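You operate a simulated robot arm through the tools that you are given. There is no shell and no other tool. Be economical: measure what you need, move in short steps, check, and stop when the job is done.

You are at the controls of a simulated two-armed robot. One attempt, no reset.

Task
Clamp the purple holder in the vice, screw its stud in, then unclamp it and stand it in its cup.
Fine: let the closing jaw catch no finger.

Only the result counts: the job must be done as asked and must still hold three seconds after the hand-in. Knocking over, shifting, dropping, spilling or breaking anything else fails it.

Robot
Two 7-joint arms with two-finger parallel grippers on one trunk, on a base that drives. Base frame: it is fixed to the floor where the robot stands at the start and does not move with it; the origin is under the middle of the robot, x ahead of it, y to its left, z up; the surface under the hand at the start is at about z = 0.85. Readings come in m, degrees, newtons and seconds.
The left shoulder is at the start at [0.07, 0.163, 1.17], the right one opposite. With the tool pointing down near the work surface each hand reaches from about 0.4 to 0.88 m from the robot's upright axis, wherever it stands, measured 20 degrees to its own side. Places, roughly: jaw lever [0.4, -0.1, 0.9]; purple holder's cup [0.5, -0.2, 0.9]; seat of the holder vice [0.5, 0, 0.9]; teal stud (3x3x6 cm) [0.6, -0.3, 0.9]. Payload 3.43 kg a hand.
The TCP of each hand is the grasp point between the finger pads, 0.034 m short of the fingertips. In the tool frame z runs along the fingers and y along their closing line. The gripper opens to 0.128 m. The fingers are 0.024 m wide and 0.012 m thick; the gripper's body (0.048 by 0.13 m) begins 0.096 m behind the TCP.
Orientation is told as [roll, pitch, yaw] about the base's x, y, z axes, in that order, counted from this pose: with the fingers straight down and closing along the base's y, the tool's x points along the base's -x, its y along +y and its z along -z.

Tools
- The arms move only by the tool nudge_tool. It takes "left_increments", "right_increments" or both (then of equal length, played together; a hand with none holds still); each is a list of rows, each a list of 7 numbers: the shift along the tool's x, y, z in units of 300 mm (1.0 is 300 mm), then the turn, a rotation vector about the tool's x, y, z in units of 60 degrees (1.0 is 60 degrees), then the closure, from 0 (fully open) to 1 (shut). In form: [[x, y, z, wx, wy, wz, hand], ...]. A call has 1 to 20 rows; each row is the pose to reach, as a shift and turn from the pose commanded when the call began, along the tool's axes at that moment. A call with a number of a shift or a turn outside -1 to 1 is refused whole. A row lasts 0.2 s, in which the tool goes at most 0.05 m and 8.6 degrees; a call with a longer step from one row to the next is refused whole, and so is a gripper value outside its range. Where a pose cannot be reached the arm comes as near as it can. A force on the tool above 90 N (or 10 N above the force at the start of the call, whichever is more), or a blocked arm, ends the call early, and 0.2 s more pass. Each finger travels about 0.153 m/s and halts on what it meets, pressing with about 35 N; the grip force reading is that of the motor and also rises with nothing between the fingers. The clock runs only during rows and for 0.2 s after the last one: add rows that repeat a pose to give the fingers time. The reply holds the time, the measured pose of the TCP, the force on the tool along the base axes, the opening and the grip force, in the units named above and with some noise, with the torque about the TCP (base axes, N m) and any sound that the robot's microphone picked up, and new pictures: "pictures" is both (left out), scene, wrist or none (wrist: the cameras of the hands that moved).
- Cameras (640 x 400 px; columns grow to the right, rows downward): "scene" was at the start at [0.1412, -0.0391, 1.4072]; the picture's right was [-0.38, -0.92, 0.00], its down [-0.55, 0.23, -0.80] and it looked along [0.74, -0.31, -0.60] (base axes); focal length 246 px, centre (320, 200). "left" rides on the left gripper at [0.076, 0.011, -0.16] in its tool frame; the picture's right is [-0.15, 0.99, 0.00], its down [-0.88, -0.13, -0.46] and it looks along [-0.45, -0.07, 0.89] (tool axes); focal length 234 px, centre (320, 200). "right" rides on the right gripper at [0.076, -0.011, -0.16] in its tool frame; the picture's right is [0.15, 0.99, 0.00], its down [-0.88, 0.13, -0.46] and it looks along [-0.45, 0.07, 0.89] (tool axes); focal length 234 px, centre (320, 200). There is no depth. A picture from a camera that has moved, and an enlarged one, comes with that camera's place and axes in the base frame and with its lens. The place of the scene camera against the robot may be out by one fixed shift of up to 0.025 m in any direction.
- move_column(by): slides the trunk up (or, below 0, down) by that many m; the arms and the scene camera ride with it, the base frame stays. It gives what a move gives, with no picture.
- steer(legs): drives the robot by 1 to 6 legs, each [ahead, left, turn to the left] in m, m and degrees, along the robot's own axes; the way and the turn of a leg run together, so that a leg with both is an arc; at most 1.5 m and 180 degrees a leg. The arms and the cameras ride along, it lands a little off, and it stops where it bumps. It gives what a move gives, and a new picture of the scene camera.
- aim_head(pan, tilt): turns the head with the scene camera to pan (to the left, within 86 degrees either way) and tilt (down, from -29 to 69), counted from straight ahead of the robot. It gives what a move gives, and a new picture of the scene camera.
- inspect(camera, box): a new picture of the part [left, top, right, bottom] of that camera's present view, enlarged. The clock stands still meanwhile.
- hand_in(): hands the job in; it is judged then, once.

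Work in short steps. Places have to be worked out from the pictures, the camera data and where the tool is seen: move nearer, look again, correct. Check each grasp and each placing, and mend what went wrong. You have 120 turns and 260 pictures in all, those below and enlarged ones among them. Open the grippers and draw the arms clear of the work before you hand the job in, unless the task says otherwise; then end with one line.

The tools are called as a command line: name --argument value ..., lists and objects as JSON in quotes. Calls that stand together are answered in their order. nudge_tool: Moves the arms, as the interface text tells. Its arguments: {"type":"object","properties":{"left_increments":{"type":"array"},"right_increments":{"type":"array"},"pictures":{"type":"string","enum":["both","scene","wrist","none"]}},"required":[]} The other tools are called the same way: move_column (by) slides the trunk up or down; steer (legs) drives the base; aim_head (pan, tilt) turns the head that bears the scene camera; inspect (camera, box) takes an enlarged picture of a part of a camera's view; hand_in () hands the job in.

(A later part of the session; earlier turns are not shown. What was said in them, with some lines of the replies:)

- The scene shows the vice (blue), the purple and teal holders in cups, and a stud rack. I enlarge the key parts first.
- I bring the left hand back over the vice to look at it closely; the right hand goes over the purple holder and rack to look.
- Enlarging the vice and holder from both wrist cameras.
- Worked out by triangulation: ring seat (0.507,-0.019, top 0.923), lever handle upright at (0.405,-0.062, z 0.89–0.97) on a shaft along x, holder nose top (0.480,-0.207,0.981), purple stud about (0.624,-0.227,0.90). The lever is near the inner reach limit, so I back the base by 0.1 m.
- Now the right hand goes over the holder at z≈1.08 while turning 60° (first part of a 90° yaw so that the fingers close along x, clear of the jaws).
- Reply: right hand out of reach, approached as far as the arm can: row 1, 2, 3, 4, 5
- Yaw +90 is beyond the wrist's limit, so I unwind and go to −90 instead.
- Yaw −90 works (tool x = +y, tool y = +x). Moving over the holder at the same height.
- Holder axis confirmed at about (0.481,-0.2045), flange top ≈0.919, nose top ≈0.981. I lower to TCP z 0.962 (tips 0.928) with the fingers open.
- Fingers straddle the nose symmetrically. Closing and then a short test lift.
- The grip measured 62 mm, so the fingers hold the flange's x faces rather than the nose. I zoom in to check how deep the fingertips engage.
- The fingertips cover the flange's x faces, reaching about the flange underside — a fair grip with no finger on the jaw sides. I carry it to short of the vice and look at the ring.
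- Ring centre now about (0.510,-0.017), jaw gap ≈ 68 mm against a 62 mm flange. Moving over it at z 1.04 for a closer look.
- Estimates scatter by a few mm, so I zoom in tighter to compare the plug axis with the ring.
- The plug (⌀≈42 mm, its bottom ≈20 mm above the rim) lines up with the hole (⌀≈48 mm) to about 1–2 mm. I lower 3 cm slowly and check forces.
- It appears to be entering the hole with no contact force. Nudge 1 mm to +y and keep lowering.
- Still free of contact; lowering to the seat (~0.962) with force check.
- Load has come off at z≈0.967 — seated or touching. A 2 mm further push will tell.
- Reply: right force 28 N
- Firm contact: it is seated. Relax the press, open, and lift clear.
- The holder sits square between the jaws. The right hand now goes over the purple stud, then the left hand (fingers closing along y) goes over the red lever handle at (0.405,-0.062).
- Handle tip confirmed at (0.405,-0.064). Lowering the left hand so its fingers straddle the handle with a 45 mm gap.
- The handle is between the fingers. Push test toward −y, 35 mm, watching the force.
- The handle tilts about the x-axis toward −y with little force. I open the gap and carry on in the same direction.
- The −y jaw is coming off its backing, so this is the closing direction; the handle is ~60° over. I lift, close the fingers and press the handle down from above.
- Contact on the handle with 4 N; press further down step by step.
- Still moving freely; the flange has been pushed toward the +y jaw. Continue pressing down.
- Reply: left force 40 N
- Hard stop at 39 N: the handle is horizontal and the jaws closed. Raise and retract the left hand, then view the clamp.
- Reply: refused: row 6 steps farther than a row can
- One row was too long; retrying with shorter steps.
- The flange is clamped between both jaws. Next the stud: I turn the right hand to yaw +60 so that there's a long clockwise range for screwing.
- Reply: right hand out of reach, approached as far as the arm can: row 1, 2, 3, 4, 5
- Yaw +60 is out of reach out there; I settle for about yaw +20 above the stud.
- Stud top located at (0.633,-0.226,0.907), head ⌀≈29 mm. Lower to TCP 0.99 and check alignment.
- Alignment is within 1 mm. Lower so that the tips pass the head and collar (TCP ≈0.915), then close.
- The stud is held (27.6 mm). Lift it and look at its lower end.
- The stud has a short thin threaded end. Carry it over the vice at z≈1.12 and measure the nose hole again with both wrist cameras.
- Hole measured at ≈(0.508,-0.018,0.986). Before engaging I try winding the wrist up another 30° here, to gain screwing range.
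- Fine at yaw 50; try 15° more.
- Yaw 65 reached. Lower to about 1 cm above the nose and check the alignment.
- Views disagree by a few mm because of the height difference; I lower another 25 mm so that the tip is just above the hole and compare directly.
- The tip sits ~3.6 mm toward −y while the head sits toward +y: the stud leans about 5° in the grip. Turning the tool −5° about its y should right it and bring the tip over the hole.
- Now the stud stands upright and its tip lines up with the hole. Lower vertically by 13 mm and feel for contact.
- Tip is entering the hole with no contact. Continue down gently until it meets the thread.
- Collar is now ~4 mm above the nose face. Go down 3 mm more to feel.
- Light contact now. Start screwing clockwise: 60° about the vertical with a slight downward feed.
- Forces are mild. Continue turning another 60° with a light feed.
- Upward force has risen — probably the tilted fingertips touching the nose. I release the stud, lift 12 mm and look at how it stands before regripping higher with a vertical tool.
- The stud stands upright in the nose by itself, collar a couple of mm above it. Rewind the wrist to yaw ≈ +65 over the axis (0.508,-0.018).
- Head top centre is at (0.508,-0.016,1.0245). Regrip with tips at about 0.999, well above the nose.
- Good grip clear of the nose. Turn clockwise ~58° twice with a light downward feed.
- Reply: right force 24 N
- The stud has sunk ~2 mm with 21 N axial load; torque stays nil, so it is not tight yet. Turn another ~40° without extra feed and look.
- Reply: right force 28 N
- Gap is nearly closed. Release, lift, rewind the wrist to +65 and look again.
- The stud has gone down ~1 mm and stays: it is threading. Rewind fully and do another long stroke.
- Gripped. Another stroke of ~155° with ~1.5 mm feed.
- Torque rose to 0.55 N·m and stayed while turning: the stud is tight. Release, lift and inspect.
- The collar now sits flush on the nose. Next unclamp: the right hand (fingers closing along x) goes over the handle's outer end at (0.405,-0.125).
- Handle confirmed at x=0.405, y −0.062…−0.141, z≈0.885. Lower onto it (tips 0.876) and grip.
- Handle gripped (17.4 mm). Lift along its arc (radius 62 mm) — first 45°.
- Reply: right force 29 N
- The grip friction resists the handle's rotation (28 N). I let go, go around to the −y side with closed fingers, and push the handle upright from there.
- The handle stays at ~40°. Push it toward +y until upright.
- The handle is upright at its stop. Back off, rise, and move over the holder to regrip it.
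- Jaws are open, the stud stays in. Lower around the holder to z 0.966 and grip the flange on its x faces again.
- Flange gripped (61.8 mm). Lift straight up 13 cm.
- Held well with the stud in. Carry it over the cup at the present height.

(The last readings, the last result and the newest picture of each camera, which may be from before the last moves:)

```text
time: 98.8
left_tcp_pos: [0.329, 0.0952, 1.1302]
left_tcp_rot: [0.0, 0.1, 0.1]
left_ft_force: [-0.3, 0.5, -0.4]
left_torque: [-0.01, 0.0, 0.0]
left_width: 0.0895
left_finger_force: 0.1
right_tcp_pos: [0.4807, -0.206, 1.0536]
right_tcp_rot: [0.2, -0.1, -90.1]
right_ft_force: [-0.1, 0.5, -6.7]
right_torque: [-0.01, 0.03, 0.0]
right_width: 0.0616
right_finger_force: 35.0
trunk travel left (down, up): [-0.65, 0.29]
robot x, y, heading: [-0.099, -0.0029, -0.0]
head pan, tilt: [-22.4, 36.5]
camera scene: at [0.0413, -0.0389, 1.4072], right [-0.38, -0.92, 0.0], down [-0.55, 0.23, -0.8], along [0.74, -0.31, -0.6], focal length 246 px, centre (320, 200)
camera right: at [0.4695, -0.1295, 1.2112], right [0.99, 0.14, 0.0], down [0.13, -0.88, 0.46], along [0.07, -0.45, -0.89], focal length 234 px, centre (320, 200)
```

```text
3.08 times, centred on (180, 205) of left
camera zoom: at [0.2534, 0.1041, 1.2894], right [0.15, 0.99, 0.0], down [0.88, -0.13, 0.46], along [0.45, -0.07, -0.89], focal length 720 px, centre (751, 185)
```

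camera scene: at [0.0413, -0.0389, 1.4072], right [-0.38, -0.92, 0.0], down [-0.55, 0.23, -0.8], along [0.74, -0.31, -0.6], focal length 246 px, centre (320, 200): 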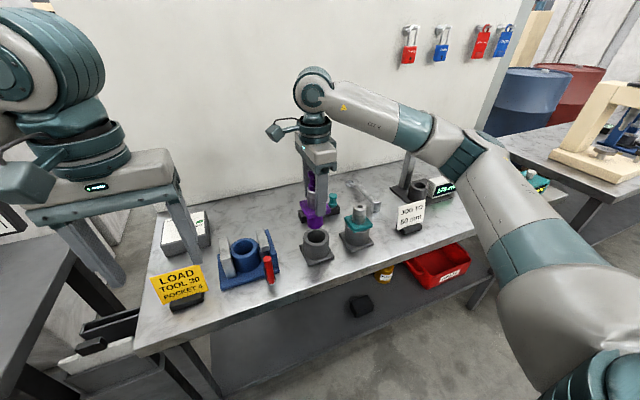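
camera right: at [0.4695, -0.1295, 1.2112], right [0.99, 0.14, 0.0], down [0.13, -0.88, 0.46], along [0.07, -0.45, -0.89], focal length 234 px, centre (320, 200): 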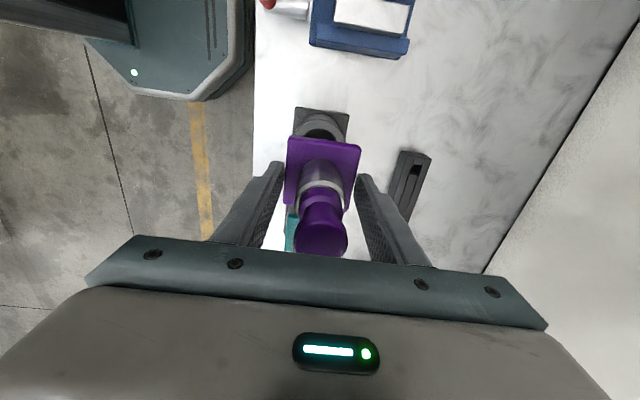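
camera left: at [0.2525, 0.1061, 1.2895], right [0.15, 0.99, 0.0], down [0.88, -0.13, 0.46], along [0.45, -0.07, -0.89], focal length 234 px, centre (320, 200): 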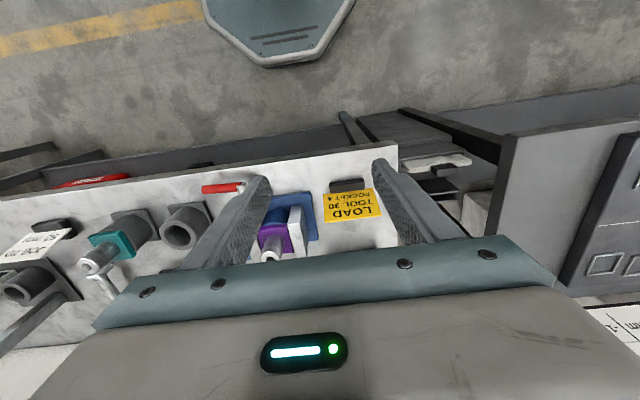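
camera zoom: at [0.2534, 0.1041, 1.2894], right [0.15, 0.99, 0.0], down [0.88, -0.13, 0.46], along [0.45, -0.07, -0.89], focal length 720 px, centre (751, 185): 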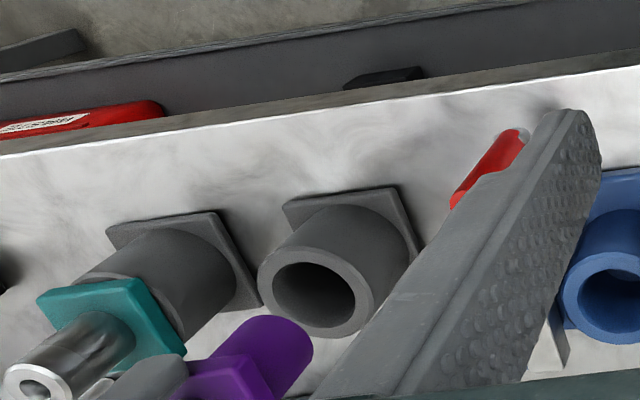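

Scene comparison says the plug should shift ≈2 mm toward −y. Apply that and lower 3 cm.

nudge_tool --right_increments '[[-0.007, 0, 0.02, 0, 0, 0, 1], [-0.007, 0, 0.04, 0, 0, 0, 1], [-0.007, 0, 0.06, 0, 0, 0, 1], [-0.007, 0, 0.08, 0, 0, 0, 1], [-0.007, 0, 0.1, 0, 0, 0, 1]]' --pictures "none"

inspect --camera "scene" --box '[280, 200, 360, 270]'

```text
time: 100.0
left_tcp_pos: [0.3296, 0.0953, 1.1291]
left_tcp_rot: [0.1, 0.1, 0.1]
left_ft_force: [-0.4, -1.1, 0.4]
left_torque: [-0.02, -0.03, 0.0]
left_width: 0.0895
left_finger_force: 0.1
right_tcp_pos: [0.4816, -0.2076, 1.0219]
right_tcp_rot: [0.2, 0.2, -90.1]
right_ft_force: [0.0, 0.0, -6.8]
right_torque: [-0.01, 0.02, -0.04]
right_width: 0.0616
right_finger_force: 34.3
trunk travel left (down, up): [-0.65, 0.29]
robot x, y, heading: [-0.1017, 0.0017, 0.0]
head pan, tilt: [-22.4, 36.5]
```

```text
5.71 times, centred on (320, 235) of scene
camera zoom: at [0.0418, -0.0393, 1.4071], right [-0.38, -0.92, 0.0], down [-0.55, 0.23, -0.8], along [0.74, -0.31, -0.6], focal length 1406 px, centre (320, 0)
```

zoom: 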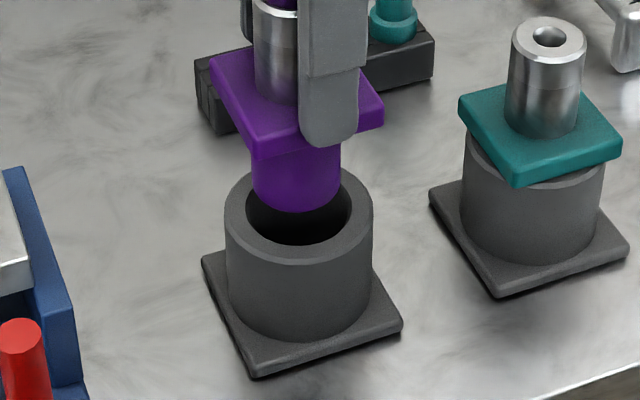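

Laterally aligned now. Lower another 3 cm, watching the force.

nudge_tool --right_increments '[[0, 0, 0.02, 0, 0, 0, 1], [0, 0, 0.04, 0, 0, 0, 1], [0, 0, 0.06, 0, 0, 0, 1], [0, 0, 0.08, 0, 0, 0, 1], [0, 0, 0.1, 0, 0, 0, 1]]' --pictures "none"

inspect --camera "scene" --box '[280, 200, 360, 270]'

```text
time: 101.2
left_tcp_pos: [0.3296, 0.0951, 1.1294]
left_tcp_rot: [0.0, 0.2, 0.0]
left_ft_force: [-0.1, -0.7, -0.4]
left_torque: [0.0, -0.01, 0.04]
left_width: 0.0896
left_finger_force: 0.1
right_tcp_pos: [0.482, -0.2076, 0.9926]
right_tcp_rot: [0.2, 0.1, -90.1]
right_ft_force: [-0.2, -0.2, -6.2]
right_torque: [0.02, -0.06, -0.03]
right_width: 0.0616
right_finger_force: 34.3
trunk travel left (down, up): [-0.65, 0.29]
robot x, y, heading: [-0.0999, -0.0006, -0.0]
head pan, tilt: [-22.4, 36.5]
```

```text
5.71 times, centred on (320, 235) of scene
camera zoom: at [0.0417, -0.0393, 1.4071], right [-0.38, -0.92, 0.0], down [-0.55, 0.23, -0.8], along [0.74, -0.31, -0.6], focal length 1406 px, centre (320, 0)
```

zoom: 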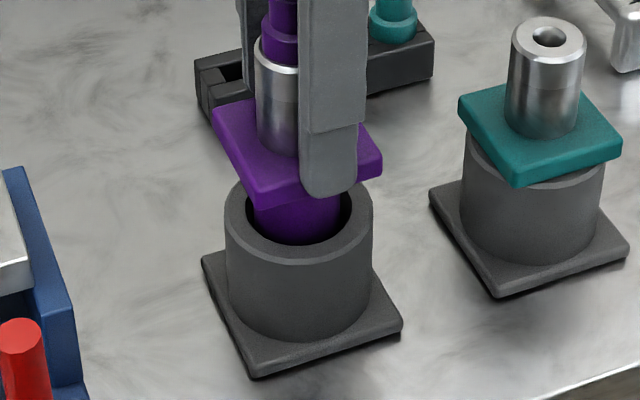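

It is in the hole with no contact. Lower toward the seat (~0.958).

nudge_tool --right_increments '[[0, 0, 0.03, 0, 0, 0, 1], [0, 0, 0.06, 0, 0, 0, 1], [0, 0, 0.085, 0, 0, 0, 1], [0, 0, 0.105, 0, 0, 0, 1], [0, 0, 0.117, 0, 0, 0, 1], [0, 0, 0.117, 0, 0, 0, 1]]' --pictures "none"

inspect --camera "scene" --box '[280, 200, 360, 270]'

```text
time: 102.5
left_tcp_pos: [0.3288, 0.0944, 1.1307]
left_tcp_rot: [0.0, 0.1, 0.1]
left_ft_force: [-0.3, -0.7, 0.1]
left_torque: [-0.03, -0.01, 0.02]
left_width: 0.0898
left_finger_force: 0.0
right_tcp_pos: [0.4813, -0.2083, 0.96]
right_tcp_rot: [0.4, 0.2, -90.1]
right_ft_force: [3.2, -0.9, 6.6]
right_torque: [-0.5, 0.33, 0.14]
right_width: 0.0617
right_finger_force: 35.1
trunk travel left (down, up): [-0.65, 0.29]
robot x, y, heading: [-0.1, 0.0006, -0.2]
head pan, tilt: [-22.4, 36.5]
```

```text
5.71 times, centred on (320, 235) of scene
camera zoom: at [0.0407, -0.0389, 1.4074], right [-0.38, -0.92, 0.0], down [-0.55, 0.23, -0.8], along [0.74, -0.31, -0.59], focal length 1406 px, centre (320, 0)
```

zoom: 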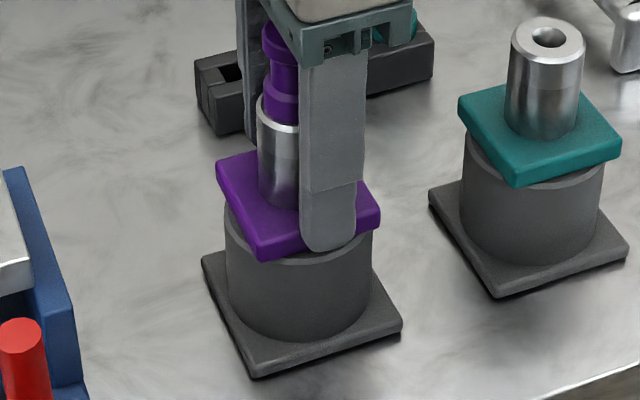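

Seated with ~13 N on the cup. Relax, open and withdraw upward.

nudge_tool --right_increments '[[0, 0, -0.003, 0, 0, 0, 1], [0, 0, -0.003, 0, 0, 0, 0.7], [0, 0, -0.003, 0, 0, 0, 0.35], [0, 0, -0.003, 0, 0, 0, 0.35], [0, 0, -0.1, 0, 0, 0, 0.35], [0, 0, -0.24, 0, 0, 0, 0.35], [0, 0, -0.38, 0, 0, 0, 0.35], [0, 0, -0.52, 0, 0, 0, 0.35], [0, 0, -0.66, 0, 0, 0, 0.35]]'

inspect --camera "scene" --box '[280, 180, 370, 270]'

inspect --camera "right" --box '[240, 60, 400, 240]'

```text
time: 104.5
left_tcp_pos: [0.3271, 0.0955, 1.13]
left_tcp_rot: [-0.1, -0.1, 0.0]
left_ft_force: [0.0, -0.5, -0.3]
left_torque: [-0.02, -0.03, -0.02]
left_width: 0.0895
left_finger_force: 0.1
right_tcp_pos: [0.48, -0.2067, 1.1585]
right_tcp_rot: [0.5, 0.0, -90.2]
right_ft_force: [-0.2, 0.2, 1.2]
right_torque: [0.0, -0.01, -0.01]
right_width: 0.0833
right_finger_force: 0.0
trunk travel left (down, up): [-0.65, 0.29]
robot x, y, heading: [-0.0959, 0.0002, -0.1]
head pan, tilt: [-22.4, 36.5]
camera scene: at [0.0398, -0.0381, 1.4072], right [-0.38, -0.92, 0.0], down [-0.55, 0.23, -0.8], along [0.74, -0.31, -0.59], focal length 246 px, centre (320, 200)
camera right: at [0.469, -0.1311, 1.3162], right [0.99, 0.14, 0.0], down [0.13, -0.88, 0.46], along [0.07, -0.45, -0.89], focal length 234 px, centre (320, 200)
```

scene: 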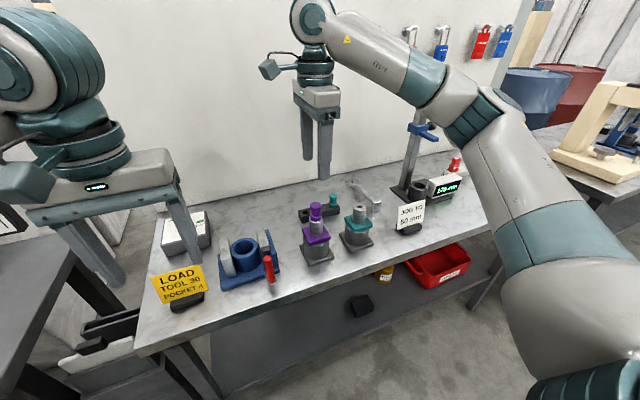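
right: 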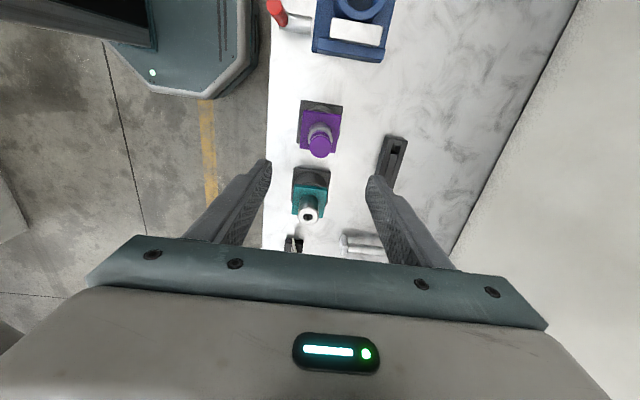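

```text
4.44 times, centred on (325, 225) of scene
camera zoom: at [0.0398, -0.0381, 1.4072], right [-0.38, -0.92, 0.0], down [-0.55, 0.23, -0.8], along [0.74, -0.31, -0.59], focal length 1094 px, centre (298, 89)
```

zoom: 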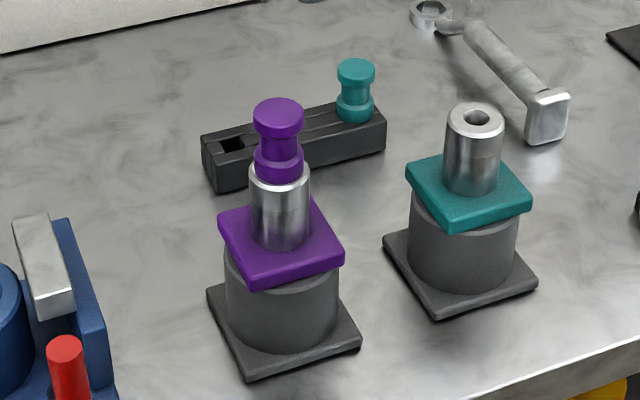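

```text
2.22 times, centred on (320, 150) of right
camera zoom: at [0.469, -0.1311, 1.3162], right [0.99, 0.14, 0.0], down [0.13, -0.88, 0.46], along [0.07, -0.45, -0.89], focal length 520 px, centre (320, 311)
```

zoom: 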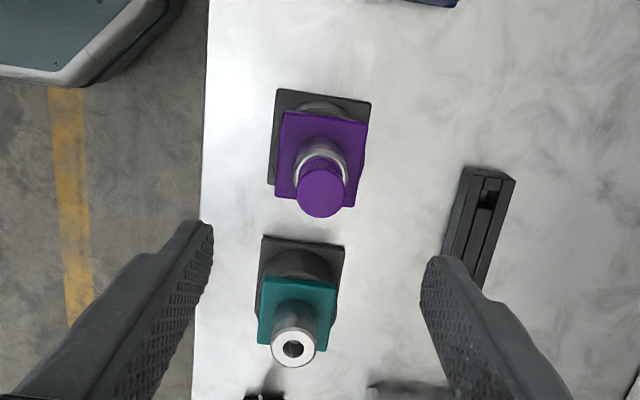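

The holder stands level in its cup with the stud flush. The vice is open, both hands are clear and nothing else has moved. Handing in.

hand_in

```text
The job is handed in.
```

The purple holder was clamped, its stud screwed in until tight, then unclamped and stood back in its cup. The jaw caught no finger, both hands are clear, and the job is handed in.
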